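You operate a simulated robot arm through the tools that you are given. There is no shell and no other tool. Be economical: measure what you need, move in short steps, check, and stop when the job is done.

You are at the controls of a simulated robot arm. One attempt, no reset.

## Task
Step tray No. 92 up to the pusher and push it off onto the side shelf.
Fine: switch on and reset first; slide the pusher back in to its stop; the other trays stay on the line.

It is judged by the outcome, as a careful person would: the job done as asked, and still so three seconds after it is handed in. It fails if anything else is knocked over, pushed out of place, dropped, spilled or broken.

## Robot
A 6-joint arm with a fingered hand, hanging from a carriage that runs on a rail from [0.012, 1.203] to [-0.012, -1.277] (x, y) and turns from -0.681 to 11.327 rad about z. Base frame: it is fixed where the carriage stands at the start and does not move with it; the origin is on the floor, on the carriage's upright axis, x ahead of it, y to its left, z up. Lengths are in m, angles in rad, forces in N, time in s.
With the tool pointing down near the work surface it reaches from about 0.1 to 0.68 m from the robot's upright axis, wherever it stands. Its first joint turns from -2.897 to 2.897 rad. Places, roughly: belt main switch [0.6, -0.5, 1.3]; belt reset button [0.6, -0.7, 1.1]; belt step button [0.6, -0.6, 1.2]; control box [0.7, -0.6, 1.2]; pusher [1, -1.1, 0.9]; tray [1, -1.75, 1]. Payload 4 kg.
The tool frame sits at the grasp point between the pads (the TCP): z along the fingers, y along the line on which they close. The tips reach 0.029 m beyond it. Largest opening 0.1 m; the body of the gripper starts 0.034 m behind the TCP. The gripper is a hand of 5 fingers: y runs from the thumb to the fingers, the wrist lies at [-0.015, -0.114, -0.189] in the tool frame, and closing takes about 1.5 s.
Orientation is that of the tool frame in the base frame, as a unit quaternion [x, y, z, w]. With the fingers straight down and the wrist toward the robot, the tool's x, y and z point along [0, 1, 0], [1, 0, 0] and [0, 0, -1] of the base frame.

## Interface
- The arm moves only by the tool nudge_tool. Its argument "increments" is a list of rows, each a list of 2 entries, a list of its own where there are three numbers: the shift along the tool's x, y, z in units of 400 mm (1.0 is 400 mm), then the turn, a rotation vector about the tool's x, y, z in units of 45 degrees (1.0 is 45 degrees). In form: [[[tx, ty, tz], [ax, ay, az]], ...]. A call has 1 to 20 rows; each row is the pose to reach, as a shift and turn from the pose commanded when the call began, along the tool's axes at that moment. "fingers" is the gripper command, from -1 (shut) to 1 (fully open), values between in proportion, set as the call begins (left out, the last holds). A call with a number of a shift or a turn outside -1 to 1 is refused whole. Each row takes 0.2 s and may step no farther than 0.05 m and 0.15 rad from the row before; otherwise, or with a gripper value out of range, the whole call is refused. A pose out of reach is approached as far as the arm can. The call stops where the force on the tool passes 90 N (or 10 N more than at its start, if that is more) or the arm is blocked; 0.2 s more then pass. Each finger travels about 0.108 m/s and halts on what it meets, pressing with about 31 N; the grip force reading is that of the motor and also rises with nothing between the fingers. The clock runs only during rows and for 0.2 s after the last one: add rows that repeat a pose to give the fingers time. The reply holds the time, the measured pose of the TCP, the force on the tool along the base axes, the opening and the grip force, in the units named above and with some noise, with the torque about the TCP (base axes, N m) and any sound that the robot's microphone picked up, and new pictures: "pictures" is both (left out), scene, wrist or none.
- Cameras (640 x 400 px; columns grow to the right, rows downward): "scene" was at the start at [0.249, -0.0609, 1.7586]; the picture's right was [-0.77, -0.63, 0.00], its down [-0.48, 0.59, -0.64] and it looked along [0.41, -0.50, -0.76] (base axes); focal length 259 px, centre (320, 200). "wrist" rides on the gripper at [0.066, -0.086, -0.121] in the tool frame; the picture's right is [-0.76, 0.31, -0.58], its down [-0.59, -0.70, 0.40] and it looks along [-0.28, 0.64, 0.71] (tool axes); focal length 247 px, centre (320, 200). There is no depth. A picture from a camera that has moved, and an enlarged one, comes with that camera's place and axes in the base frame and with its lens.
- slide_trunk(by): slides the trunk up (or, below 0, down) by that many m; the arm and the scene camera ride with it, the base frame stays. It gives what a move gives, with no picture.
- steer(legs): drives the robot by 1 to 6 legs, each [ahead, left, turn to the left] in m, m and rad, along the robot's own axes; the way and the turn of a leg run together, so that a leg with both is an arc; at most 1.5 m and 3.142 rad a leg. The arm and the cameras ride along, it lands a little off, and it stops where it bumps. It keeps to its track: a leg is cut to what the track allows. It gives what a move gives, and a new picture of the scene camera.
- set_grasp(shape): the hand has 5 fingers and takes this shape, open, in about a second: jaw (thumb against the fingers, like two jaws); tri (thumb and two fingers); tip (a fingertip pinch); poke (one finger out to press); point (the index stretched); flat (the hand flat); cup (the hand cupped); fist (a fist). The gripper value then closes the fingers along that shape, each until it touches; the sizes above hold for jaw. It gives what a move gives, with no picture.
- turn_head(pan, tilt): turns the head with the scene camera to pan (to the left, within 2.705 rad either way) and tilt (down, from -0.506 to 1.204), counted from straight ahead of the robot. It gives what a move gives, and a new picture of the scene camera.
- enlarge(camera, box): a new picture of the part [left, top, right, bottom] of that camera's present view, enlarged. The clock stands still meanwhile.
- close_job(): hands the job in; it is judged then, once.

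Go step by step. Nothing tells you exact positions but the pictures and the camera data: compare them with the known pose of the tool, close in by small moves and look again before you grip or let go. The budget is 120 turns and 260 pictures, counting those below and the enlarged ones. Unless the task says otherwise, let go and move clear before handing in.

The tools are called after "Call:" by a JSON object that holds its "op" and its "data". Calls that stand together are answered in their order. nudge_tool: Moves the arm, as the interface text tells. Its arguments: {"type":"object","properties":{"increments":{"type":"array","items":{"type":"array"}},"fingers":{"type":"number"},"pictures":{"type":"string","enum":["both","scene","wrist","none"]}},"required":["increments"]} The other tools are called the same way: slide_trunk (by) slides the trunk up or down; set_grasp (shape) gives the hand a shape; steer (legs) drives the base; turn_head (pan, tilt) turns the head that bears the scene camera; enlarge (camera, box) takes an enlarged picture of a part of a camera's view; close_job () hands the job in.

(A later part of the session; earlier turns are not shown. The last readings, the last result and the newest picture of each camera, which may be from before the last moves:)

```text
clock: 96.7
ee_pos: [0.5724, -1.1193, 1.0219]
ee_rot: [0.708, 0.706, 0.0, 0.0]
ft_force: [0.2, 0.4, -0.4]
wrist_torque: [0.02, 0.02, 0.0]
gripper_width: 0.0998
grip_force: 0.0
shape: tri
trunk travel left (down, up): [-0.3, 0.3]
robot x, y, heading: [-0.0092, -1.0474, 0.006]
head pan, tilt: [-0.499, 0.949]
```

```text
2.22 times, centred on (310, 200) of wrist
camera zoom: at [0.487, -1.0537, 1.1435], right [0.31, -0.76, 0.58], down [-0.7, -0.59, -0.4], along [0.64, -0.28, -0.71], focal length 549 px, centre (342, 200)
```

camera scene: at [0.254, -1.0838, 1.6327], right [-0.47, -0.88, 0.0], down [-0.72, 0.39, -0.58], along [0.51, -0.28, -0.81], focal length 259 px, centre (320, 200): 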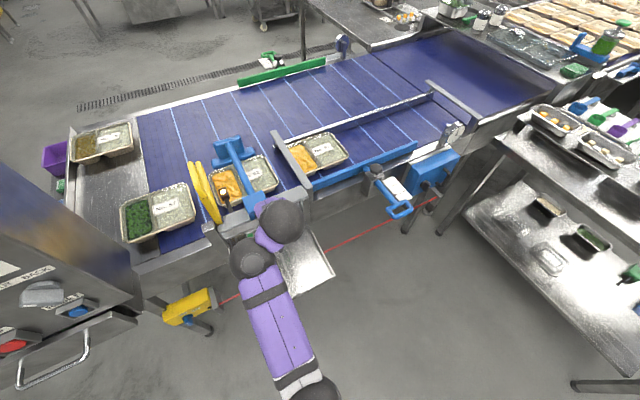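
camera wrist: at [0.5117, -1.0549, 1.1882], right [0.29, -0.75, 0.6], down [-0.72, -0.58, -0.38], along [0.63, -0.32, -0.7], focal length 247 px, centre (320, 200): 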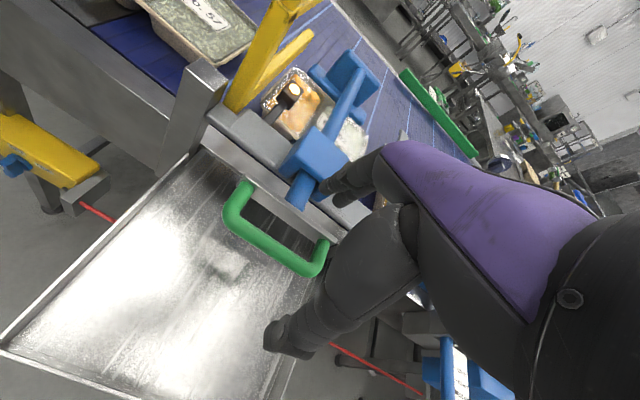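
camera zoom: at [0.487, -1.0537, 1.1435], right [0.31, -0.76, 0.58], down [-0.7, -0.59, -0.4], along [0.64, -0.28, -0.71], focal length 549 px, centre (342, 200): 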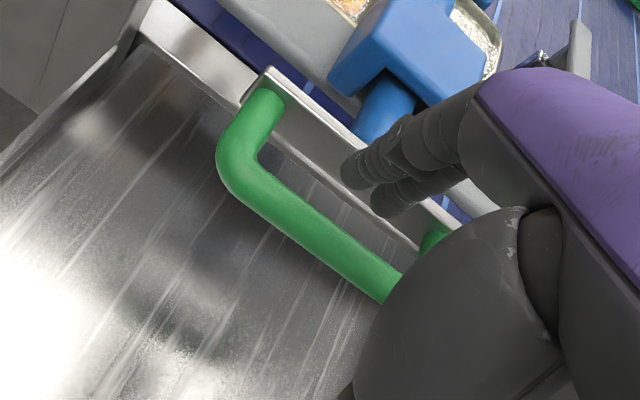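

Call:
{"op": "slide_trunk", "data": {"by": -0.045}}

Call:
{"op": "enlarge", "data": {"camera": "wrist", "box": [220, 110, 400, 290]}}

```text
clock: 97.6
ee_pos: [0.5727, -1.1208, 0.9759]
ee_rot: [0.708, 0.706, 0.001, 0.0]
ft_force: [3.0, 0.2, 3.5]
wrist_torque: [0.0, -0.17, -0.04]
gripper_width: 0.0998
grip_force: 0.0
shape: tri
trunk travel left (down, up): [-0.255, 0.345]
robot x, y, heading: [-0.0132, -1.0491, 0.004]
head pan, tilt: [-0.499, 0.949]
```

```text
2.22 times, centred on (310, 200) of wrist
camera zoom: at [0.4877, -1.0538, 1.0988], right [0.31, -0.76, 0.58], down [-0.7, -0.59, -0.4], along [0.64, -0.28, -0.71], focal length 549 px, centre (342, 200)
```

zoom: 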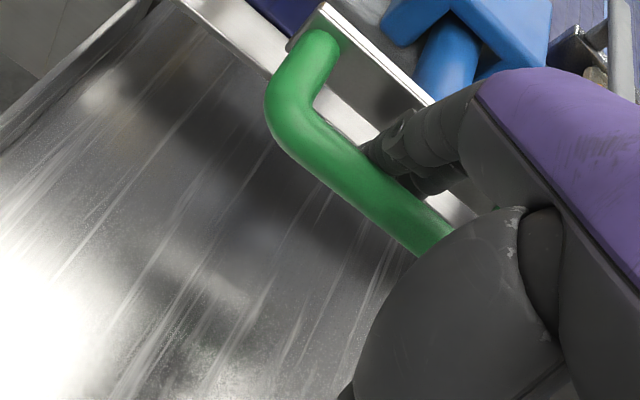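

The fingers are in the gap behind the bar. I close and begin to pull toward the robot.

Call:
{"op": "nudge_tool", "data": {"increments": [[[0, 0, 0], [0, 0, 0]], [[0, 0, 0], [0, 0, 0]], [[0, 0, 0], [0, 0, 0]], [[0, 0, 0], [0, 0, 0]], [[0, 0, 0], [0, 0, 0]], [[0, 0, 0], [0, 0, 0]], [[0, 0, 0], [0, 0, 0]]], "fingers": -1, "pictures": "none"}}

Call:
{"op": "nudge_tool", "data": {"increments": [[[0, -0.04, 0], [0, 0, 0]], [[0, -0.08, 0], [0, 0, 0]], [[0, -0.12, 0], [0, 0, 0]]]}}

Call:
{"op": "enlarge", "data": {"camera": "scene", "box": [160, 120, 340, 300]}}

```text
clock: 99.2
ee_pos: [0.5728, -1.1193, 0.977]
ee_rot: [0.708, 0.706, 0.001, 0.001]
ft_force: [4.3, 0.9, 4.0]
wrist_torque: [0.14, -0.1, 0.03]
gripper_width: 0.0218
grip_force: 31.0
shape: tri
trunk travel left (down, up): [-0.255, 0.345]
robot x, y, heading: [-0.008, -1.0505, -0.003]
head pan, tilt: [-0.499, 0.949]
```

```text
clock: 100.0
ee_pos: [0.5252, -1.1191, 0.9778]
ee_rot: [0.707, 0.707, 0.0, -0.001]
ft_force: [0.5, 3.3, 1.6]
wrist_torque: [0.15, -0.02, 0.11]
gripper_width: 0.0211
grip_force: 31.2
shape: tri
trunk travel left (down, up): [-0.255, 0.345]
robot x, y, heading: [-0.0112, -1.0481, 0.004]
head pan, tilt: [-0.499, 0.949]
camera scene: at [0.2543, -1.0835, 1.5328], right [-0.47, -0.88, 0.0], down [-0.72, 0.39, -0.58], along [0.51, -0.28, -0.81], focal length 259 px, centre (320, 200)
camera wrist: at [0.4392, -1.0535, 1.0993], right [0.31, -0.76, 0.58], down [-0.7, -0.59, -0.4], along [0.64, -0.28, -0.71], focal length 247 px, centre (320, 200)
```

scene: 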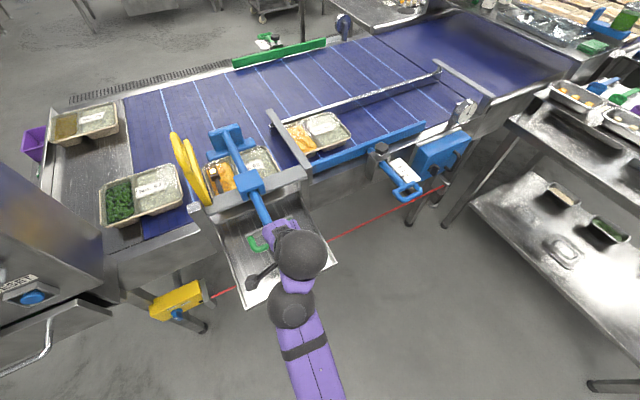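
wrist: 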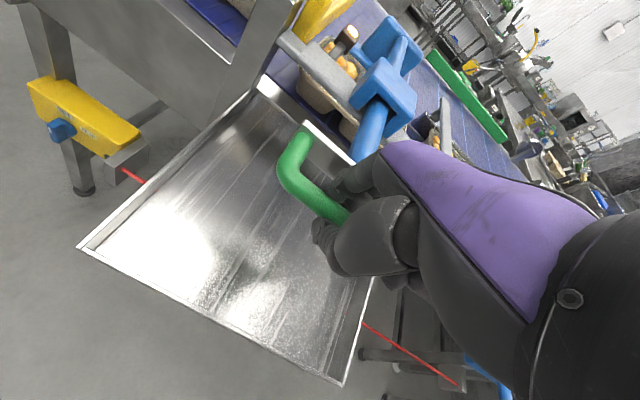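

```text
2.22 times, centred on (250, 210) of scene
camera zoom: at [0.2543, -1.0835, 1.5328], right [-0.47, -0.88, 0.0], down [-0.72, 0.39, -0.58], along [0.51, -0.28, -0.81], focal length 575 px, centre (476, 178)
```

zoom: 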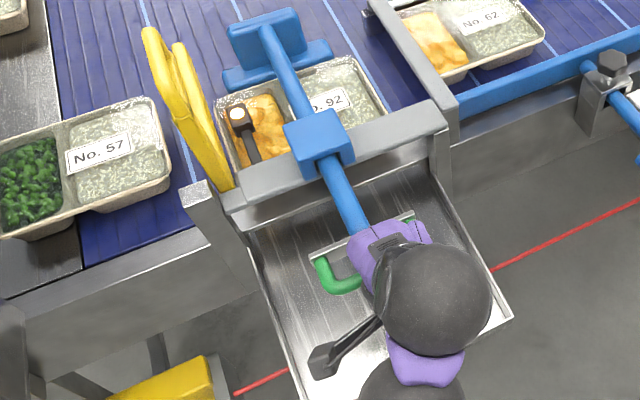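

The pusher slides with the handle and the blade approaches the tray. I keep pulling slowly.

Call:
{"op": "nudge_tool", "data": {"increments": [[[0, -0.04, 0], [0, 0, 0]], [[0, -0.08, 0], [0, 0, 0]], [[0, -0.12, 0], [0, 0, 0]], [[0, -0.16, 0], [0, 0, 0]], [[0, -0.2, 0], [0, 0, 0]], [[0, -0.24, 0], [0, 0, 0]], [[0, -0.28, 0], [0, 0, 0]]], "pictures": "scene"}}

Call:
{"op": "enlarge", "data": {"camera": "scene", "box": [160, 120, 340, 300]}}

```text
clock: 101.6
ee_pos: [0.4115, -1.1195, 0.9762]
ee_rot: [0.707, 0.707, 0.001, -0.001]
ft_force: [-0.8, 6.3, 3.7]
wrist_torque: [0.13, -0.11, 0.18]
gripper_width: 0.0209
grip_force: 31.0
shape: tri
trunk travel left (down, up): [-0.255, 0.345]
robot x, y, heading: [-0.0134, -1.0495, 0.001]
head pan, tilt: [-0.499, 0.949]
camera scene: at [0.2542, -1.0832, 1.5327], right [-0.47, -0.88, 0.0], down [-0.72, 0.39, -0.58], along [0.51, -0.28, -0.81], focal length 259 px, centre (320, 200)
```

scene: 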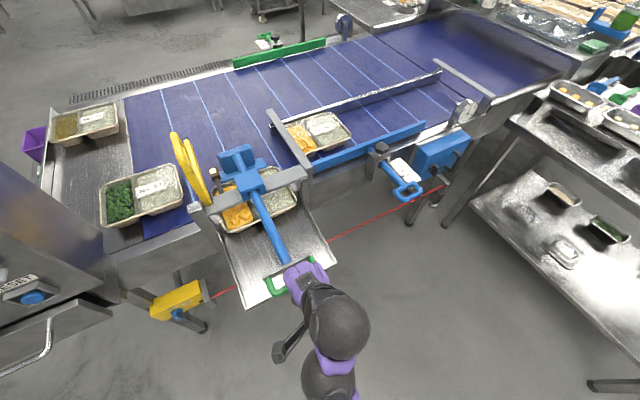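

```text
2.22 times, centred on (250, 210) of scene
camera zoom: at [0.2542, -1.0832, 1.5327], right [-0.47, -0.88, 0.0], down [-0.72, 0.39, -0.58], along [0.51, -0.28, -0.81], focal length 575 px, centre (476, 178)
```

zoom: 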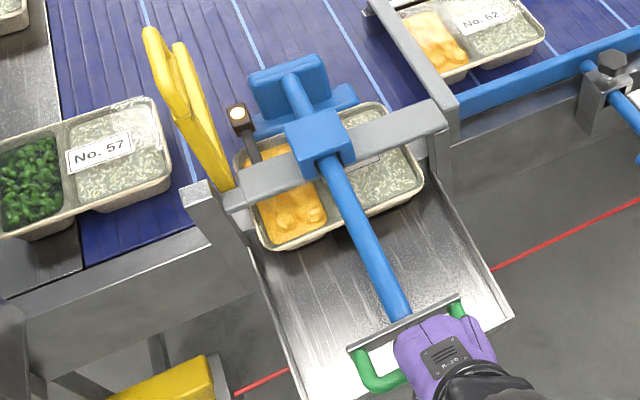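

Tray 92 is sliding under the bar onto the shelf. I continue.

Call:
{"op": "nudge_tool", "data": {"increments": [[[0, -0.04, 0], [0, 0, 0]], [[0, -0.08, 0], [0, 0, 0]], [[0, -0.12, 0], [0, 0, 0]], [[0, -0.16, 0], [0, 0, 0]], [[0, -0.2, 0], [0, 0, 0]], [[0, -0.24, 0], [0, 0, 0]]], "pictures": "scene"}}

Call:
{"op": "enlarge", "data": {"camera": "scene", "box": [160, 120, 340, 300]}}

```text
clock: 103.0
ee_pos: [0.3245, -1.1208, 0.9716]
ee_rot: [0.706, 0.708, 0.002, -0.001]
ft_force: [2.2, 11.1, 6.4]
wrist_torque: [0.08, -0.2, 0.22]
gripper_width: 0.0204
grip_force: 31.1
shape: tri
out of reach, approached as far as the arm can: row 6
trunk travel left (down, up): [-0.255, 0.345]
robot x, y, heading: [-0.0115, -1.0471, 0.007]
head pan, tilt: [-0.499, 0.949]
camera scene: at [0.2544, -1.0827, 1.5329], right [-0.47, -0.88, 0.0], down [-0.72, 0.39, -0.58], along [0.51, -0.28, -0.81], focal length 259 px, centre (320, 200)
```

scene: 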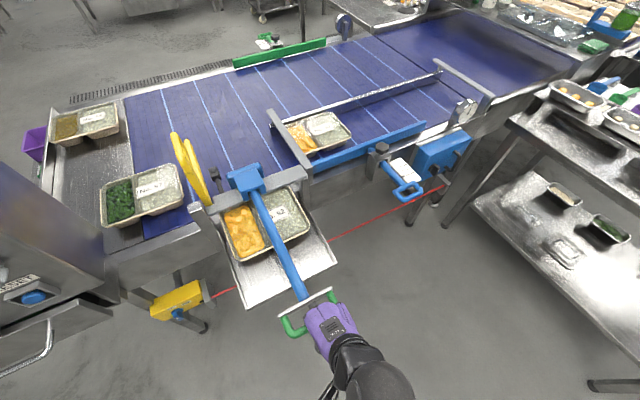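

```text
2.22 times, centred on (250, 210) of scene
camera zoom: at [0.2544, -1.0827, 1.5329], right [-0.47, -0.88, 0.0], down [-0.72, 0.39, -0.58], along [0.51, -0.28, -0.81], focal length 575 px, centre (476, 178)
```

zoom: 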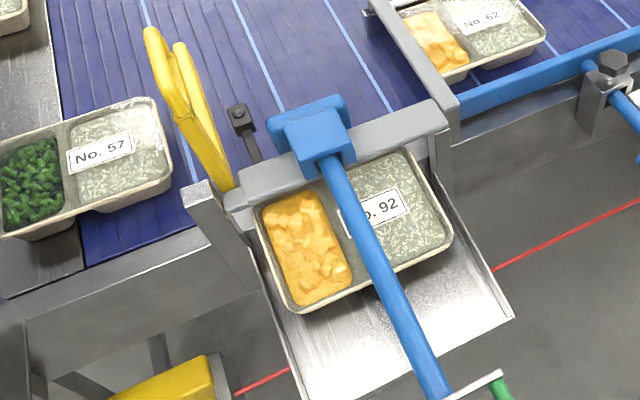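

The tray is nearly all on the shelf. I check how far the blade is from the end of travel.

Call:
{"op": "turn_head", "data": {"pan": 0.15, "tilt": 0.85}}

Call:
{"op": "enlarge", "data": {"camera": "scene", "box": [270, 130, 430, 290]}}

Call:
{"op": "enlarge", "data": {"camera": "wrist", "box": [180, 0, 420, 220]}}

```text
clock: 104.0
ee_pos: [0.3245, -1.1209, 0.9711]
ee_rot: [0.707, 0.707, 0.001, -0.002]
ft_force: [1.8, 10.8, 4.3]
wrist_torque: [0.08, -0.12, 0.24]
gripper_width: 0.0199
grip_force: 30.9
shape: tri
trunk travel left (down, up): [-0.255, 0.345]
robot x, y, heading: [-0.0102, -1.0484, 0.003]
head pan, tilt: [0.15, 0.85]
camera scene: at [0.2676, -1.0364, 1.5403], right [0.15, -0.99, 0.0], down [-0.74, -0.11, -0.66], along [0.65, 0.1, -0.75], focal length 259 px, centre (320, 200)
```

scene: 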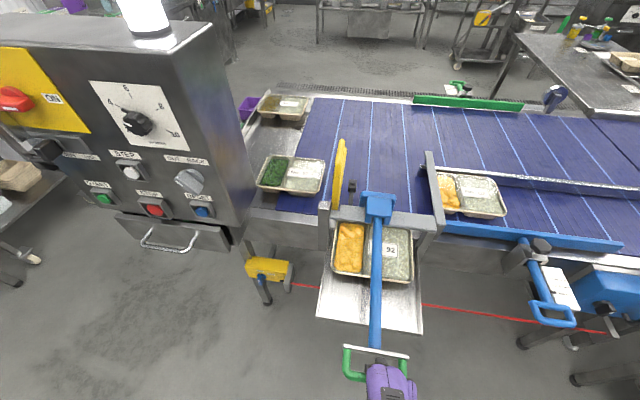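

```text
2.50 times, centred on (350, 210) of scene
camera zoom: at [0.2676, -1.0364, 1.5403], right [0.15, -0.99, 0.0], down [-0.74, -0.11, -0.66], along [0.65, 0.1, -0.75], focal length 647 px, centre (245, 175)
```

zoom: 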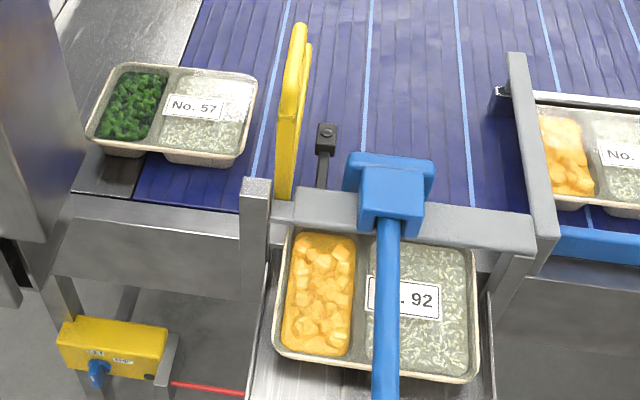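

```text
1.82 times, centred on (300, 110) of wrist
camera zoom: at [0.2397, -1.0552, 1.0934], right [0.31, -0.76, 0.57], down [-0.7, -0.59, -0.4], along [0.64, -0.28, -0.71], focal length 449 px, centre (356, 364)
```

zoom: 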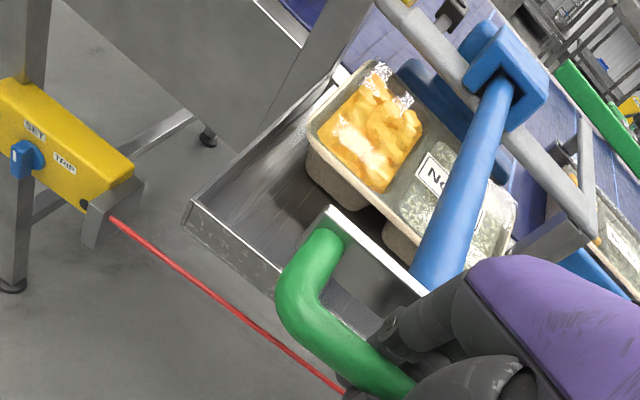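

The blade has a little more travel, but the arm is at its inner limit. I tip the hand slightly back (wrist outward) while pulling on to gain the last centimetres.

Call:
{"op": "nudge_tool", "data": {"increments": [[[0, 0, 0], [0.12, 0, 0]], [[0, -0.01, 0], [0.24, 0, 0]], [[0, -0.03, 0], [0.36, 0, 0]], [[0, -0.06, 0], [0.4, 0, 0]], [[0, -0.09, 0], [0.4, 0, 0]], [[0, -0.12, 0], [0.4, 0, 0]]], "pictures": "none"}}

Call:
{"op": "enlarge", "data": {"camera": "scene", "box": [270, 130, 430, 290]}}

```text
clock: 104.6
ee_pos: [0.3328, -1.1226, 0.9705]
ee_rot: [0.708, 0.704, -0.046, -0.031]
ft_force: [0.4, 7.2, 35.7]
wrist_torque: [-1.65, -0.74, -0.12]
gripper_width: 0.0187
grip_force: 31.4
shape: tri
out of reach, approached as far as the arm can: row 2, 3
trunk travel left (down, up): [-0.255, 0.345]
robot x, y, heading: [-0.0105, -1.0501, 0.009]
head pan, tilt: [0.15, 0.85]
stopped in row 3: the force on the tool passed its limit at 117 N (the readings are from after the stop); the commanded pose is now the measured one
```

```text
2.50 times, centred on (350, 210) of scene
camera zoom: at [0.268, -1.0366, 1.5406], right [0.15, -0.99, 0.0], down [-0.74, -0.12, -0.66], along [0.65, 0.1, -0.75], focal length 647 px, centre (245, 175)
```

zoom: 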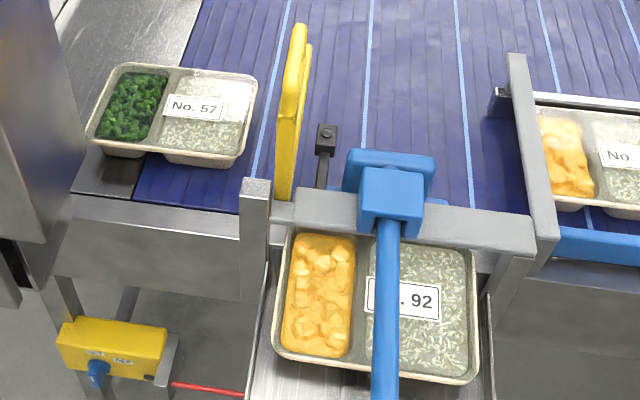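

That binds, so instead I release, lift clear, move the carriage sideways for a better arm posture and regrip.

Call:
{"op": "nudge_tool", "data": {"increments": [[[0, 0, 0], [0, 0, 0]], [[0, 0, 0], [0, 0, 0]], [[0, 0, 0], [0, 0, 0]], [[0, 0, 0], [0, 0, 0]], [[0, 0, 0], [0, 0, 0]], [[0, 0, 0], [0, 0, 0]]], "fingers": 1, "pictures": "none"}}

Call:
{"op": "slide_trunk", "data": {"by": 0.13}}

Call:
{"op": "enlarge", "data": {"camera": "wrist", "box": [0, 0, 640, 400]}}

```text
clock: 106.0
ee_pos: [0.3293, -1.1246, 0.9652]
ee_rot: [0.707, 0.704, -0.05, -0.039]
ft_force: [-1.5, -1.1, 11.2]
wrist_torque: [0.0, -0.41, -0.4]
gripper_width: 0.0998
grip_force: 0.1
shape: tri
trunk travel left (down, up): [-0.255, 0.345]
robot x, y, heading: [-0.011, -1.0489, 0.009]
head pan, tilt: [0.15, 0.85]
```

```text
clock: 107.6
ee_pos: [0.3291, -1.1223, 1.0964]
ee_rot: [0.707, 0.704, -0.049, -0.037]
ft_force: [-0.4, 0.1, 0.5]
wrist_torque: [0.04, -0.02, -0.02]
gripper_width: 0.0999
grip_force: 0.1
shape: tri
trunk travel left (down, up): [-0.385, 0.215]
robot x, y, heading: [-0.0119, -1.0497, 0.007]
head pan, tilt: [0.15, 0.85]
```

```text
1.00 times, centred on (320, 200) of wrist (not enlarged: the box is as wide or as high as the picture)
camera zoom: at [0.2606, -1.0545, 1.2269], right [0.37, -0.75, 0.55], down [-0.75, -0.59, -0.3], along [0.55, -0.3, -0.78], focal length 247 px, centre (320, 200)
```

zoom: 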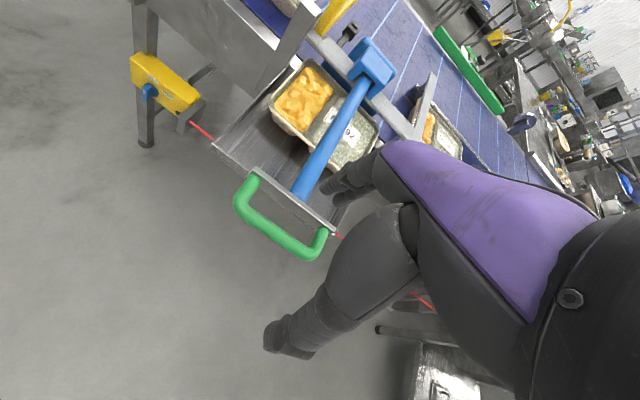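

Call:
{"op": "steer", "data": {"legs": [[0, 0.28, 0]]}}

Call:
{"op": "nudge_tool", "data": {"increments": [[[-0.1, 0, 0], [-0.05, 0, 0]], [[-0.2, 0, 0], [-0.1, 0.01, 0]], [[-0.3, 0, 0], [-0.155, 0.022, 0]], [[-0.4, 0, 0], [-0.155, 0.022, -0.005]], [[-0.5, 0, 0], [-0.155, 0.022, -0.005]], [[-0.6, 0, 0], [-0.155, 0.022, -0.005]], [[-0.7, 0, 0], [-0.155, 0.022, -0.005]]], "pictures": "wrist"}}

```text
clock: 109.5
ee_pos: [0.3323, -0.8455, 1.0963]
ee_rot: [0.707, 0.704, -0.05, -0.038]
ft_force: [0.7, -0.4, -0.1]
wrist_torque: [-0.04, -0.01, 0.0]
gripper_width: 0.1
grip_force: 0.0
shape: tri
trunk travel left (down, up): [-0.385, 0.215]
robot x, y, heading: [-0.0085, -0.7693, 0.007]
head pan, tilt: [0.15, 0.85]
camera scene: at [0.2699, -0.7598, 1.6702], right [0.16, -0.99, 0.0], down [-0.74, -0.12, -0.66], along [0.65, 0.1, -0.75], focal length 259 px, centre (320, 200)
```

scene: 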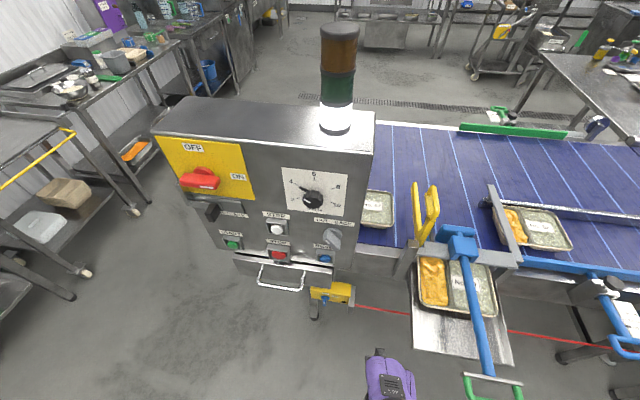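

```text
clock: 110.2
ee_pos: [0.3352, -0.9288, 1.0983]
ee_rot: [0.723, 0.69, -0.009, -0.019]
ft_force: [31.1, 15.7, 11.4]
wrist_torque: [-1.27, 5.43, -3.64]
gripper_width: 0.1
grip_force: 0.0
shape: tri
out of reach, approached as far as the arm can: row 3
trunk travel left (down, up): [-0.385, 0.215]
robot x, y, heading: [-0.0098, -0.7726, 0.003]
head pan, tilt: [0.15, 0.85]
stopped in row 3: the force on the tool passed its limit at 297 N (the readings are from after the stop); the commanded pose is now the measured one
camera wrist: at [0.2578, -0.8604, 1.2251], right [0.29, -0.78, 0.55], down [-0.74, -0.55, -0.38], along [0.6, -0.3, -0.74], focal length 247 px, centre (320, 200)
```

wrist: 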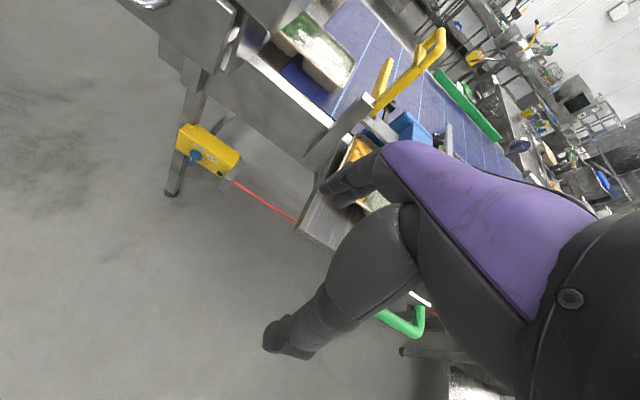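

A hard contact, likely the arm against the robot itself. I check the scene.

Call:
{"op": "turn_head", "data": {"pan": -0.5, "tilt": 0.95}}

```text
clock: 111.2
ee_pos: [0.3356, -0.9286, 1.099]
ee_rot: [0.723, 0.691, -0.007, -0.02]
ft_force: [45.6, 21.3, 11.0]
wrist_torque: [-2.18, 7.27, -5.17]
gripper_width: 0.0996
grip_force: 0.2
shape: tri
trunk travel left (down, up): [-0.385, 0.215]
robot x, y, heading: [-0.0089, -0.772, 0.006]
head pan, tilt: [-0.499, 0.949]
camera scene: at [0.2567, -0.8063, 1.6627], right [-0.47, -0.88, 0.0], down [-0.72, 0.38, -0.58], along [0.51, -0.28, -0.81], focal length 259 px, centre (320, 200)
```

scene: 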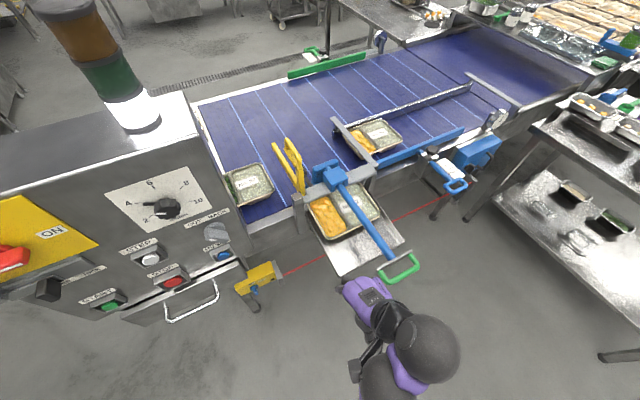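

Nothing in the scene was touched; the folded arm (elbow to the right) jammed on itself. I relax it and instead put the carriage to the right end of the rail, so the hand works to its left.

Call:
{"op": "nudge_tool", "data": {"increments": [[[0.06, 0.03, -0.02], [0, 0, 0]], [[0.12, 0.06, -0.04], [0, 0, 0]], [[0.2, 0.08, -0.04], [0, 0, 0]]], "pictures": "none"}}

Call:
{"op": "steer", "data": {"legs": [[0, -0.5, 0]]}}

```text
clock: 112.0
ee_pos: [0.3729, -0.8482, 1.1138]
ee_rot: [0.721, 0.693, -0.008, -0.018]
ft_force: [-0.3, -0.2, -0.5]
wrist_torque: [0.01, 0.0, 0.04]
gripper_width: 0.1002
grip_force: 0.1
shape: tri
trunk travel left (down, up): [-0.385, 0.215]
robot x, y, heading: [-0.0109, -0.768, 0.009]
head pan, tilt: [-0.499, 0.949]
```

```text
clock: 115.0
ee_pos: [0.3691, -1.3521, 1.1144]
ee_rot: [0.721, 0.693, -0.008, -0.018]
ft_force: [0.4, 0.0, -0.5]
wrist_torque: [-0.01, 0.0, -0.01]
gripper_width: 0.1002
grip_force: 0.0
shape: tri
trunk travel left (down, up): [-0.385, 0.215]
robot x, y, heading: [-0.0129, -1.2726, 0.003]
head pan, tilt: [-0.499, 0.949]
camera scene: at [0.2519, -1.3081, 1.6626], right [-0.47, -0.88, 0.0], down [-0.72, 0.39, -0.58], along [0.51, -0.28, -0.81], focal length 259 px, centre (320, 200)
```

scene: 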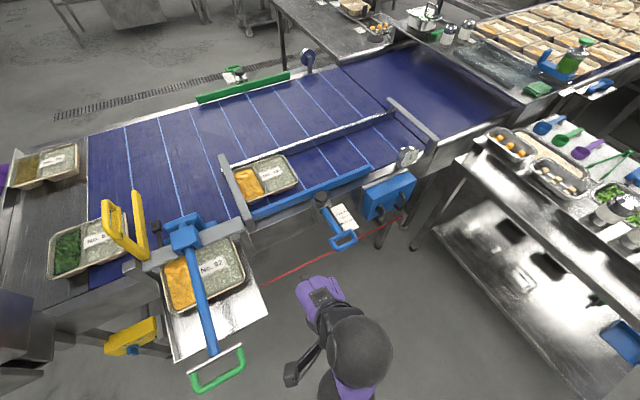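

I'll hook the handle with the index finger instead: yaw the hand 90° so the wrist sits beside the handle, which leaves room to pull further in.

Call:
{"op": "nudge_tool", "data": {"increments": [[[0, 0, 0], [0, 0, -0.166]], [[0, 0, 0], [0, 0, -0.333]], [[0, 0, 0], [0, 0, -0.5]], [[0, 0, 0], [0, 0, -0.666]], [[0, 0, 0], [0, 0, -0.833]], [[0, 0, 0], [0, 0, -1]]], "pictures": "none"}}

Call:
{"op": "nudge_tool", "data": {"increments": [[[0, 0, 0], [0, 0, -0.166]], [[0, 0, 0], [0, 0, -0.333]], [[0, 0, 0], [0, 0, -0.5]], [[0, 0, 0], [0, 0, -0.666]], [[0, 0, 0], [0, 0, -0.833]], [[0, 0, 0], [0, 0, -1]]], "pictures": "none"}}

Call:
{"op": "set_grasp", "data": {"shape": "point"}}

Call:
{"op": "turn_head", "data": {"pan": 0.3, "tilt": 1.1}}

```text
clock: 115.7
ee_pos: [0.3731, -1.3443, 1.1015]
ee_rot: [0.639, 0.768, 0.002, -0.025]
ft_force: [23.2, 20.6, 11.9]
wrist_torque: [-2.34, 4.55, -3.28]
gripper_width: 0.1
grip_force: 0.0
shape: tri
out of reach, approached as far as the arm can: row 2, 3
trunk travel left (down, up): [-0.385, 0.215]
robot x, y, heading: [-0.0139, -1.2729, 0.003]
head pan, tilt: [-0.499, 0.949]
stopped in row 3: the force on the tool passed its limit at 272 N (the readings are from after the stop); the commanded pose is now the measured one
```

```text
clock: 116.0
ee_pos: [0.3739, -1.3438, 1.1001]
ee_rot: [0.642, 0.766, 0.006, -0.031]
ft_force: [20.2, 17.3, 11.6]
wrist_torque: [-1.93, 4.04, -2.64]
gripper_width: 0.1
grip_force: 0.1
shape: tri
out of reach, approached as far as the arm can: row 1
trunk travel left (down, up): [-0.385, 0.215]
robot x, y, heading: [-0.0122, -1.2697, 0.004]
head pan, tilt: [-0.499, 0.949]
stopped in row 1: the force on the tool passed its limit at 199 N (the readings are from after the stop); the commanded pose is now the measured one
```

```text
clock: 116.9
ee_pos: [0.3741, -1.3439, 1.1001]
ee_rot: [0.641, 0.767, 0.005, -0.03]
ft_force: [32.8, 25.4, 10.7]
wrist_torque: [-3.13, 5.71, -4.18]
gripper_width: 0.0932
grip_force: 0.2
shape: point
trunk travel left (down, up): [-0.385, 0.215]
robot x, y, heading: [-0.01, -1.2734, 0.007]
head pan, tilt: [-0.499, 0.949]
```

```text
clock: 118.0
ee_pos: [0.3739, -1.3439, 1.0998]
ee_rot: [0.641, 0.767, 0.007, -0.03]
ft_force: [30.5, 27.4, 13.5]
wrist_torque: [-3.3, 5.7, -4.22]
gripper_width: 0.093
grip_force: 0.1
shape: point
trunk travel left (down, up): [-0.385, 0.215]
robot x, y, heading: [-0.01, -1.2739, 0.006]
head pan, tilt: [0.3, 1.1]
camera scene: at [0.2481, -1.2547, 1.6524], right [0.3, -0.95, 0.0], down [-0.85, -0.27, -0.45], along [0.43, 0.14, -0.89], focal length 259 px, centre (320, 200)
```

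scene: 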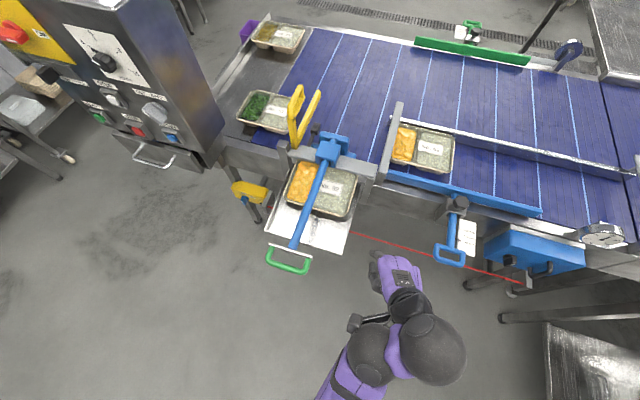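

Call:
{"op": "nudge_tool", "data": {"increments": [[[0.02, 0.08, -0.05], [0, 0, 0]], [[0.05, 0.16, -0.1], [0, 0, 0]], [[0.1, 0.24, -0.15], [0, 0, 0]], [[0.15, 0.3, -0.2], [0, 0, 0]], [[0.19, 0.34, -0.2], [0, 0, 0]]], "pictures": "none"}}

Call:
{"op": "nudge_tool", "data": {"increments": [[[0, 0, 0], [0, 0, -0.166]], [[0, 0, 0], [0, 0, -0.333]], [[0, 0, 0], [0, 0, -0.5]], [[0, 0, 0], [0, 0, -0.666]], [[0, 0, 0], [0, 0, -0.833]], [[0, 0, 0], [0, 0, -1]]], "pictures": "scene"}}

```text
clock: 119.2
ee_pos: [0.4966, -1.2486, 1.1807]
ee_rot: [0.64, 0.768, 0.006, -0.029]
ft_force: [0.2, -0.7, 0.7]
wrist_torque: [-0.01, 0.03, -0.03]
gripper_width: 0.0933
grip_force: 0.0
shape: point
out of reach, approached as far as the arm can: row 4
trunk travel left (down, up): [-0.385, 0.215]
robot x, y, heading: [-0.0124, -1.2792, 0.005]
head pan, tilt: [0.3, 1.1]
```

```text
clock: 119.9
ee_pos: [0.512, -1.2385, 1.1614]
ee_rot: [0.546, 0.837, 0.016, -0.038]
ft_force: [19.3, 25.7, 13.3]
wrist_torque: [-3.49, 4.14, -3.22]
gripper_width: 0.093
grip_force: 0.0
shape: point
out of reach, approached as far as the arm can: row 1, 2, 3
trunk travel left (down, up): [-0.385, 0.215]
robot x, y, heading: [-0.0101, -1.2729, 0.005]
head pan, tilt: [0.3, 1.1]
stopped in row 3: the force on the tool passed its limit at 303 N (the readings are from after the stop); the commanded pose is now the measured one
camera scene: at [0.2479, -1.2547, 1.6524], right [0.3, -0.95, 0.0], down [-0.85, -0.27, -0.45], along [0.43, 0.14, -0.89], focal length 259 px, centre (320, 200)
```

scene: 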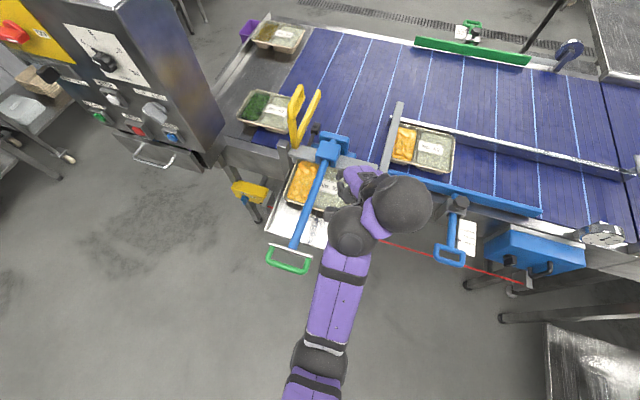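

Rotating that way drives the hand into its own forearm, so I yaw the other way, in free air above the shelf.

Call:
{"op": "nudge_tool", "data": {"increments": [[[0, 0, -0.05], [0, 0, 0.16]], [[0, 0, -0.1], [0, 0, 0.33]], [[0, 0, -0.1], [0, 0, 0.5]], [[0, 0, -0.1], [0, 0, 0.66]], [[0, 0, -0.1], [0, 0, 0.83]]], "pictures": "none"}}

Call:
{"op": "nudge_tool", "data": {"increments": [[[0, 0, 0], [0, 0, 0.16]], [[0, 0, 0], [0, 0, 0.33]], [[0, 0, 0], [0, 0, 0.5]], [[0, 0, 0], [0, 0, 0.66]], [[0, 0, 0], [0, 0, 0.83]]], "pictures": "none"}}

Call:
{"op": "nudge_tool", "data": {"increments": [[[0, 0, 0], [0, 0, 0.16]], [[0, 0, 0], [0, 0, 0.33]], [[0, 0, 0], [0, 0, 0.5]], [[0, 0, 0], [0, 0, 0.66]], [[0, 0, 0], [0, 0, 0.83]]], "pictures": "scene"}}

```text
clock: 121.1
ee_pos: [0.5176, -1.2409, 1.194]
ee_rot: [0.784, 0.619, 0.004, -0.038]
ft_force: [-0.9, 0.4, -0.8]
wrist_torque: [-0.02, -0.03, 0.02]
gripper_width: 0.093
grip_force: 0.1
shape: point
out of reach, approached as far as the arm can: row 5
trunk travel left (down, up): [-0.385, 0.215]
robot x, y, heading: [-0.0126, -1.2724, 0.01]
head pan, tilt: [0.3, 1.1]
```

```text
clock: 122.3
ee_pos: [0.5804, -1.282, 1.1083]
ee_rot: [0.937, 0.345, 0.002, -0.049]
ft_force: [0.5, -0.5, -0.4]
wrist_torque: [-0.06, -0.01, -0.03]
gripper_width: 0.0928
grip_force: 0.1
shape: point
out of reach, approached as far as the arm can: row 1, 2, 3, 4, 5
trunk travel left (down, up): [-0.385, 0.215]
robot x, y, heading: [-0.0168, -1.2712, 0.003]
head pan, tilt: [0.3, 1.1]
```

```text
clock: 123.5
ee_pos: [0.6176, -1.2714, 1.1093]
ee_rot: [0.994, -0.001, -0.02, -0.105]
ft_force: [-0.9, -0.3, -0.2]
wrist_torque: [-0.01, -0.01, 0.0]
gripper_width: 0.0006
grip_force: 0.0
shape: point
out of reach, approached as far as the arm can: row 1, 2, 3, 4, 5
trunk travel left (down, up): [-0.385, 0.215]
robot x, y, heading: [-0.0118, -1.2711, 0.008]
head pan, tilt: [0.3, 1.1]
camera scene: at [0.2482, -1.2555, 1.6525], right [0.3, -0.95, 0.0], down [-0.85, -0.27, -0.45], along [0.43, 0.14, -0.89], focal length 259 px, centre (320, 200)
```

scene: 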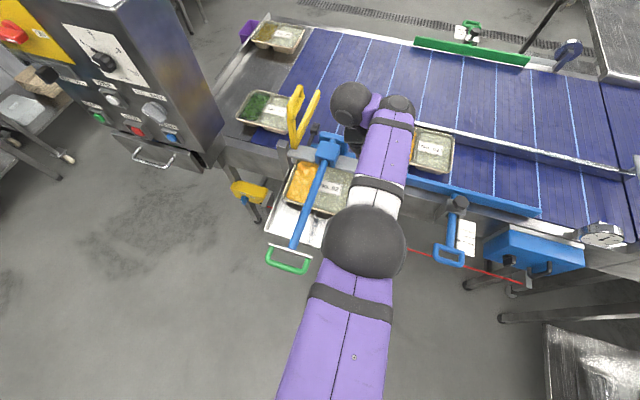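

The hand now has the other yaw, with the arm reaching over. I bring it back toward the robot above the handle, fixing the tilt.

Call:
{"op": "nudge_tool", "data": {"increments": [[[-0.06, -0.01, -0.06], [-0.03, 0, 0]], [[-0.13, -0.04, -0.1], [-0.06, 0, 0]], [[-0.2, -0.1, -0.1], [-0.09, 0, 0]], [[-0.27, -0.17, -0.1], [-0.12, 0, 0]], [[-0.34, -0.24, -0.1], [-0.15, 0, 0]], [[-0.41, -0.31, -0.1], [-0.18, 0, 0]], [[-0.48, -0.38, -0.1], [-0.21, 0, 0]], [[-0.55, -0.45, -0.1], [-0.24, 0, 0]], [[-0.62, -0.53, -0.09], [-0.27, 0, 0]]]}}

```text
clock: 125.5
ee_pos: [0.5573, -1.0415, 1.1211]
ee_rot: [0.994, -0.001, -0.059, -0.093]
ft_force: [0.3, -0.1, -0.1]
wrist_torque: [-0.03, -0.04, 0.01]
gripper_width: 0.0931
grip_force: 0.1
shape: point
out of reach, approached as far as the arm can: row 1, 2, 3, 4, 5, 6, 7, 8, 9
trunk travel left (down, up): [-0.385, 0.215]
robot x, y, heading: [-0.0104, -1.2749, 0.005]
head pan, tilt: [0.3, 1.1]
camera scene: at [0.2476, -1.2542, 1.6522], right [0.3, -0.95, 0.0], down [-0.85, -0.27, -0.45], along [0.43, 0.14, -0.89], focal length 259 px, centre (320, 200)
camera wrist: at [0.6402, -0.9797, 1.248], right [-0.69, -0.41, 0.6], down [-0.62, 0.76, -0.19], along [-0.37, -0.5, -0.78], focal length 247 px, centre (320, 200)
```

scene: 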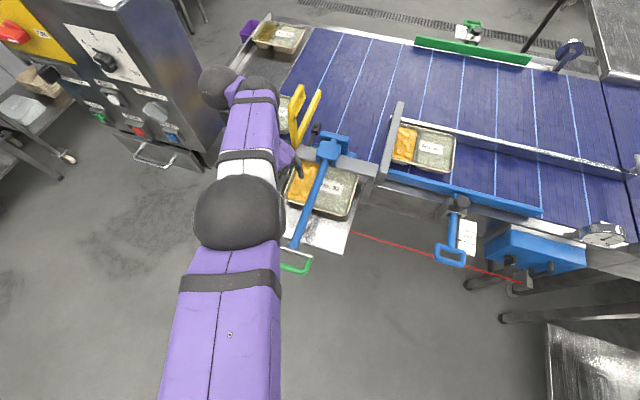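
wrist: 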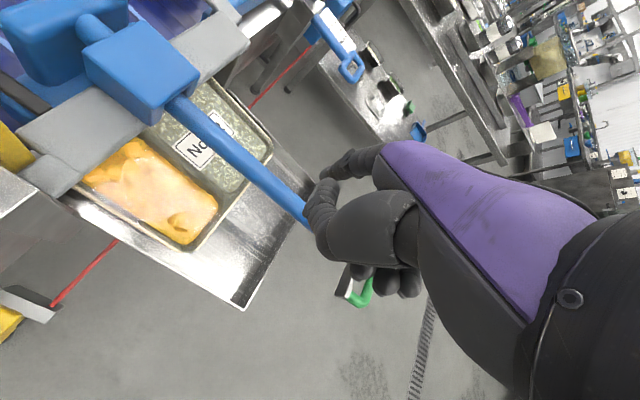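

I examine from here whether tray 92 already rests wholly on the shelf.

Call:
{"op": "enlarge", "data": {"camera": "wrist", "box": [0, 60, 300, 310]}}

Call:
{"op": "enlarge", "data": {"camera": "scene", "box": [250, 110, 400, 280]}}

```text
1.60 times, centred on (150, 185) of wrist
camera zoom: at [0.6402, -0.9797, 1.248], right [-0.69, -0.41, 0.6], down [-0.62, 0.76, -0.19], along [-0.37, -0.5, -0.78], focal length 395 px, centre (592, 224)
```

zoom: 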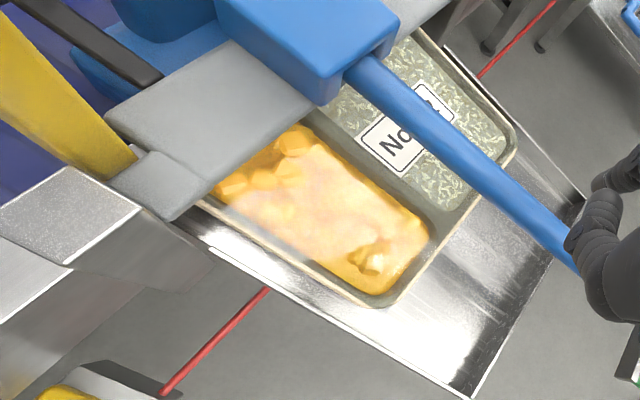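

```text
2.35 times, centred on (325, 195) of scene
camera zoom: at [0.2476, -1.2542, 1.6522], right [0.3, -0.95, 0.0], down [-0.85, -0.27, -0.45], along [0.43, 0.14, -0.89], focal length 609 px, centre (308, 212)
```

zoom: 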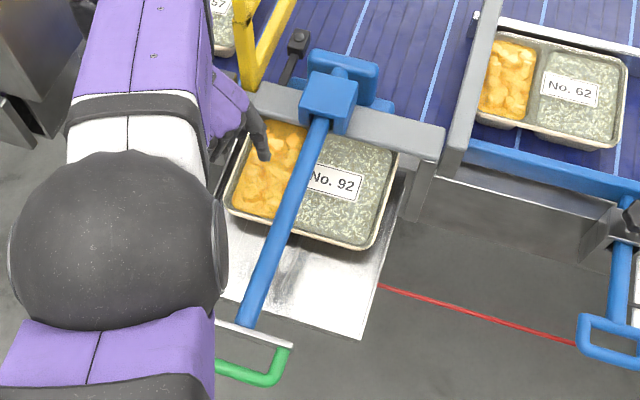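

Only about 2–3 cm of stroke remain. I'll return to the normal hand-down posture and regrip with the fingers only half open, so that the bar sits at the TCP; that gains the 4 cm I need.

Call:
{"op": "nudge_tool", "data": {"increments": [[[0.02, 0.1, -0.03], [0, 0, 0]], [[0.04, 0.2, -0.05], [0, 0, 0]], [[0.06, 0.3, -0.05], [0, 0, 0]], [[0.08, 0.4, -0.05], [0, 0, 0]], [[0.1, 0.5, -0.05], [0, 0, 0]]], "pictures": "none"}}

Call:
{"op": "nudge_tool", "data": {"increments": [[[0, 0, 0], [0, 0, -0.16]], [[0, 0, 0], [0, 0, -0.33]], [[0, 0, 0], [0, 0, -0.5]], [[0, 0, 0], [0, 0, -0.66]], [[0, 0, 0], [0, 0, -0.83]], [[0, 0, 0], [0, 0, -1]]], "pictures": "none"}}

Call:
{"op": "nudge_tool", "data": {"increments": [[[0, 0, 0], [0, 0, -0.16]], [[0, 0, 0], [0, 0, -0.33]], [[0, 0, 0], [0, 0, -0.5]], [[0, 0, 0], [0, 0, -0.66]], [[0, 0, 0], [0, 0, -0.83]]], "pictures": "scene"}}

```text
clock: 126.7
ee_pos: [0.5993, -1.2401, 1.1007]
ee_rot: [0.993, -0.001, -0.06, -0.104]
ft_force: [0.4, 1.6, 0.2]
wrist_torque: [-0.01, -0.01, -0.03]
gripper_width: 0.0929
grip_force: 0.0
shape: point
out of reach, approached as far as the arm can: row 2, 5
trunk travel left (down, up): [-0.385, 0.215]
robot x, y, heading: [-0.0145, -1.2719, 0.002]
head pan, tilt: [0.3, 1.1]
```

```text
clock: 128.1
ee_pos: [0.5989, -1.2414, 1.0972]
ee_rot: [0.919, 0.378, -0.02, -0.108]
ft_force: [-0.7, 0.5, -1.3]
wrist_torque: [0.0, -0.05, 0.03]
gripper_width: 0.0
grip_force: 0.0
shape: point
out of reach, approached as far as the arm can: row 1, 2, 3, 4
trunk travel left (down, up): [-0.385, 0.215]
robot x, y, heading: [-0.0147, -1.2764, 0.002]
head pan, tilt: [0.3, 1.1]
```

```text
clock: 129.3
ee_pos: [0.6006, -1.2394, 1.1003]
ee_rot: [0.749, 0.654, 0.016, -0.107]
ft_force: [0.5, -0.3, -1.0]
wrist_torque: [0.01, 0.02, -0.01]
gripper_width: 0.0002
grip_force: 0.1
shape: point
trunk travel left (down, up): [-0.385, 0.215]
robot x, y, heading: [-0.0134, -1.2771, 0.005]
head pan, tilt: [0.3, 1.1]
camera scene: at [0.248, -1.2547, 1.6524], right [0.3, -0.95, 0.0], down [-0.85, -0.27, -0.45], along [0.43, 0.14, -0.89], focal length 259 px, centre (320, 200)
```

scene: 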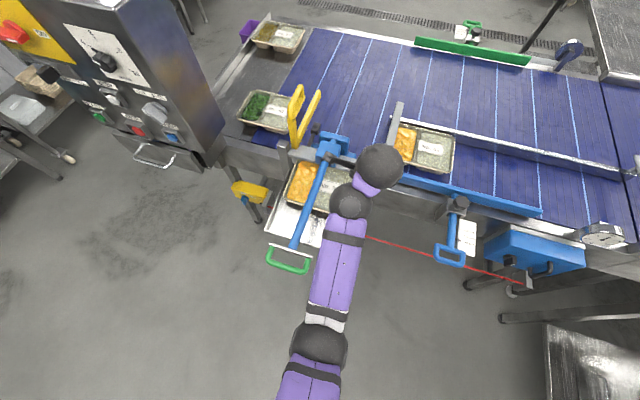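

Call:
{"op": "nudge_tool", "data": {"increments": [[[-0.01, -0.08, -0.003], [-0.04, -0.055, -0.043]], [[-0.02, -0.163, -0.006], [-0.08, -0.11, -0.086]], [[-0.03, -0.245, -0.009], [-0.12, -0.165, -0.13]], [[-0.039, -0.3265, -0.011], [-0.164, -0.222, -0.172]]], "pictures": "none"}}

Call:
{"op": "set_grasp", "data": {"shape": "tri"}}

Call:
{"op": "steer", "data": {"legs": [[0, 0.16, 0]]}}

```text
clock: 130.3
ee_pos: [0.4717, -1.2383, 1.1219]
ee_rot: [0.707, 0.707, 0.0, -0.001]
ft_force: [0.1, 0.4, -0.8]
wrist_torque: [-0.01, 0.03, -0.03]
gripper_width: 0.0
grip_force: 0.1
shape: point
trunk travel left (down, up): [-0.385, 0.215]
robot x, y, heading: [-0.0151, -1.2716, 0.007]
head pan, tilt: [0.3, 1.1]
```

```text
clock: 131.2
ee_pos: [0.4714, -1.2395, 1.1211]
ee_rot: [0.708, 0.707, 0.001, -0.002]
ft_force: [0.1, -0.1, 0.0]
wrist_torque: [-0.02, -0.01, 0.02]
gripper_width: 0.0999
grip_force: 0.0
shape: tri
trunk travel left (down, up): [-0.385, 0.215]
robot x, y, heading: [-0.0069, -1.2752, 0.01]
head pan, tilt: [0.3, 1.1]
```

```text
clock: 132.6
ee_pos: [0.4734, -1.0801, 1.12]
ee_rot: [0.707, 0.708, 0.0, -0.001]
ft_force: [-0.1, 0.0, -0.1]
wrist_torque: [-0.01, -0.01, 0.01]
gripper_width: 0.0998
grip_force: 0.1
shape: tri
trunk travel left (down, up): [-0.385, 0.215]
robot x, y, heading: [-0.0131, -1.1189, 0.01]
head pan, tilt: [0.3, 1.1]
camera scene: at [0.2495, -1.098, 1.6524], right [0.3, -0.95, 0.0], down [-0.85, -0.27, -0.45], along [0.43, 0.14, -0.89], focal length 259 px, centre (320, 200)
```

scene: 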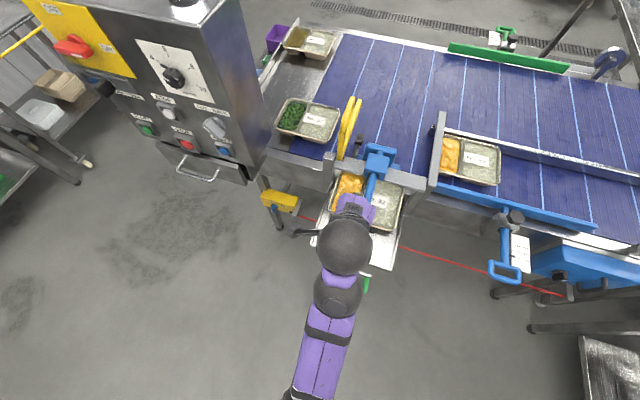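

Call:
{"op": "nudge_tool", "data": {"increments": [[[-0.03, -0.08, 0], [0, 0, 0]], [[-0.06, -0.16, 0], [0, 0, 0]], [[-0.1, -0.25, 0], [0, 0, 0]], [[-0.1, -0.25, 0], [0, 0, 0]]], "fingers": 0, "pictures": "none"}}

Call:
{"op": "enlarge", "data": {"camera": "wrist", "box": [180, 100, 430, 330]}}

```text
clock: 133.6
ee_pos: [0.3706, -1.1204, 1.1202]
ee_rot: [0.706, 0.708, 0.0, -0.002]
ft_force: [-1.3, 0.0, -0.7]
wrist_torque: [-0.02, -0.02, -0.02]
gripper_width: 0.0504
grip_force: 0.0
shape: tri
trunk travel left (down, up): [-0.385, 0.215]
robot x, y, heading: [-0.0139, -1.118, 0.006]
head pan, tilt: [0.3, 1.1]
```

```text
1.74 times, centred on (305, 215) of wrist
camera zoom: at [0.286, -1.0549, 1.2424], right [0.31, -0.76, 0.57], down [-0.7, -0.59, -0.4], along [0.64, -0.28, -0.71], focal length 430 px, centre (346, 174)
```

zoom: 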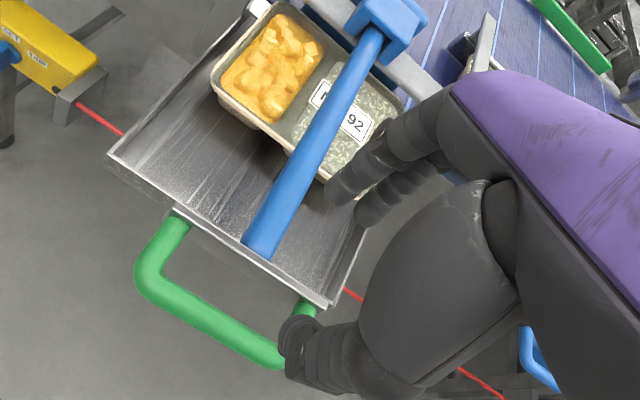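

Call:
{"op": "nudge_tool", "data": {"increments": [[[0, -0.015, 0.05], [0, 0, 0]], [[0, -0.015, 0.05], [0, 0, 0]], [[0, -0.015, 0.05], [0, 0, 0]]], "fingers": -0.35, "pictures": "none"}}

Call:
{"op": "slide_trunk", "data": {"by": -0.06}}

Call:
{"op": "enlarge", "data": {"camera": "wrist", "box": [180, 100, 430, 330]}}

```text
clock: 134.4
ee_pos: [0.3654, -1.1212, 1.1007]
ee_rot: [0.706, 0.708, 0.001, -0.002]
ft_force: [-0.2, -1.1, -0.2]
wrist_torque: [0.0, -0.03, 0.02]
gripper_width: 0.0327
grip_force: 0.0
shape: tri
trunk travel left (down, up): [-0.385, 0.215]
robot x, y, heading: [-0.0114, -1.1157, 0.006]
head pan, tilt: [0.3, 1.1]
```

```text
clock: 135.4
ee_pos: [0.3669, -1.1209, 1.0403]
ee_rot: [0.707, 0.707, 0.001, -0.002]
ft_force: [0.2, 0.1, 0.4]
wrist_torque: [0.0, -0.04, 0.0]
gripper_width: 0.0326
grip_force: 0.0
shape: tri
trunk travel left (down, up): [-0.325, 0.275]
robot x, y, heading: [-0.011, -1.1178, 0.005]
head pan, tilt: [0.3, 1.1]
```

```text
1.74 times, centred on (305, 215) of wrist
camera zoom: at [0.2818, -1.0553, 1.162], right [0.31, -0.76, 0.57], down [-0.7, -0.59, -0.4], along [0.64, -0.28, -0.71], focal length 430 px, centre (346, 174)
```

zoom: 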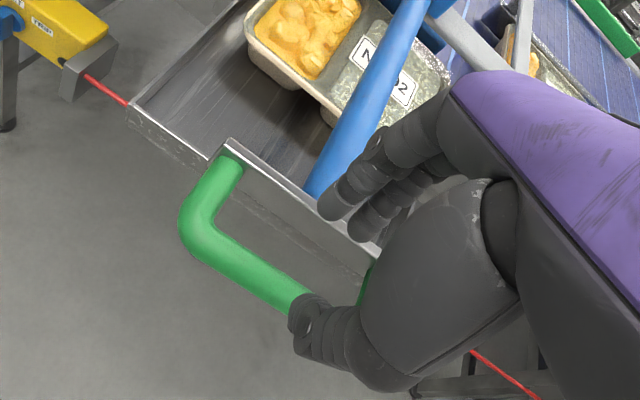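

Call:
{"op": "nudge_tool", "data": {"increments": [[[0, -0.01, 0], [0, 0, 0]]], "pictures": "none"}}

Call:
{"op": "slide_trunk", "data": {"by": -0.06}}

Call:
{"op": "enlarge", "data": {"camera": "wrist", "box": [180, 100, 430, 330]}}

```text
clock: 135.8
ee_pos: [0.3619, -1.1215, 1.0395]
ee_rot: [0.707, 0.707, 0.001, -0.002]
ft_force: [0.9, -0.2, -0.6]
wrist_torque: [0.01, -0.01, -0.01]
gripper_width: 0.0328
grip_force: 0.1
shape: tri
trunk travel left (down, up): [-0.325, 0.275]
robot x, y, heading: [-0.0099, -1.1177, 0.01]
head pan, tilt: [0.3, 1.1]
```

```text
clock: 136.8
ee_pos: [0.3625, -1.1217, 0.9793]
ee_rot: [0.706, 0.708, 0.001, -0.002]
ft_force: [-0.3, 0.1, 0.2]
wrist_torque: [0.0, 0.0, -0.01]
gripper_width: 0.0325
grip_force: 0.0
shape: tri
trunk travel left (down, up): [-0.265, 0.335]
robot x, y, heading: [-0.0091, -1.12, 0.006]
head pan, tilt: [0.3, 1.1]
```

```text
1.74 times, centred on (305, 215) of wrist
camera zoom: at [0.2775, -1.0555, 1.102], right [0.31, -0.76, 0.57], down [-0.7, -0.59, -0.4], along [0.64, -0.28, -0.71], focal length 430 px, centre (346, 174)
```

zoom: 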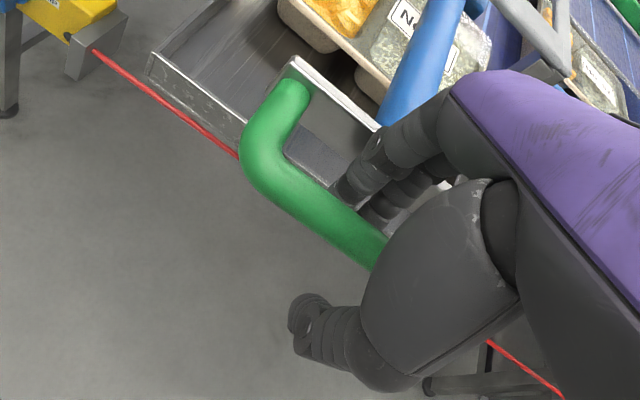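

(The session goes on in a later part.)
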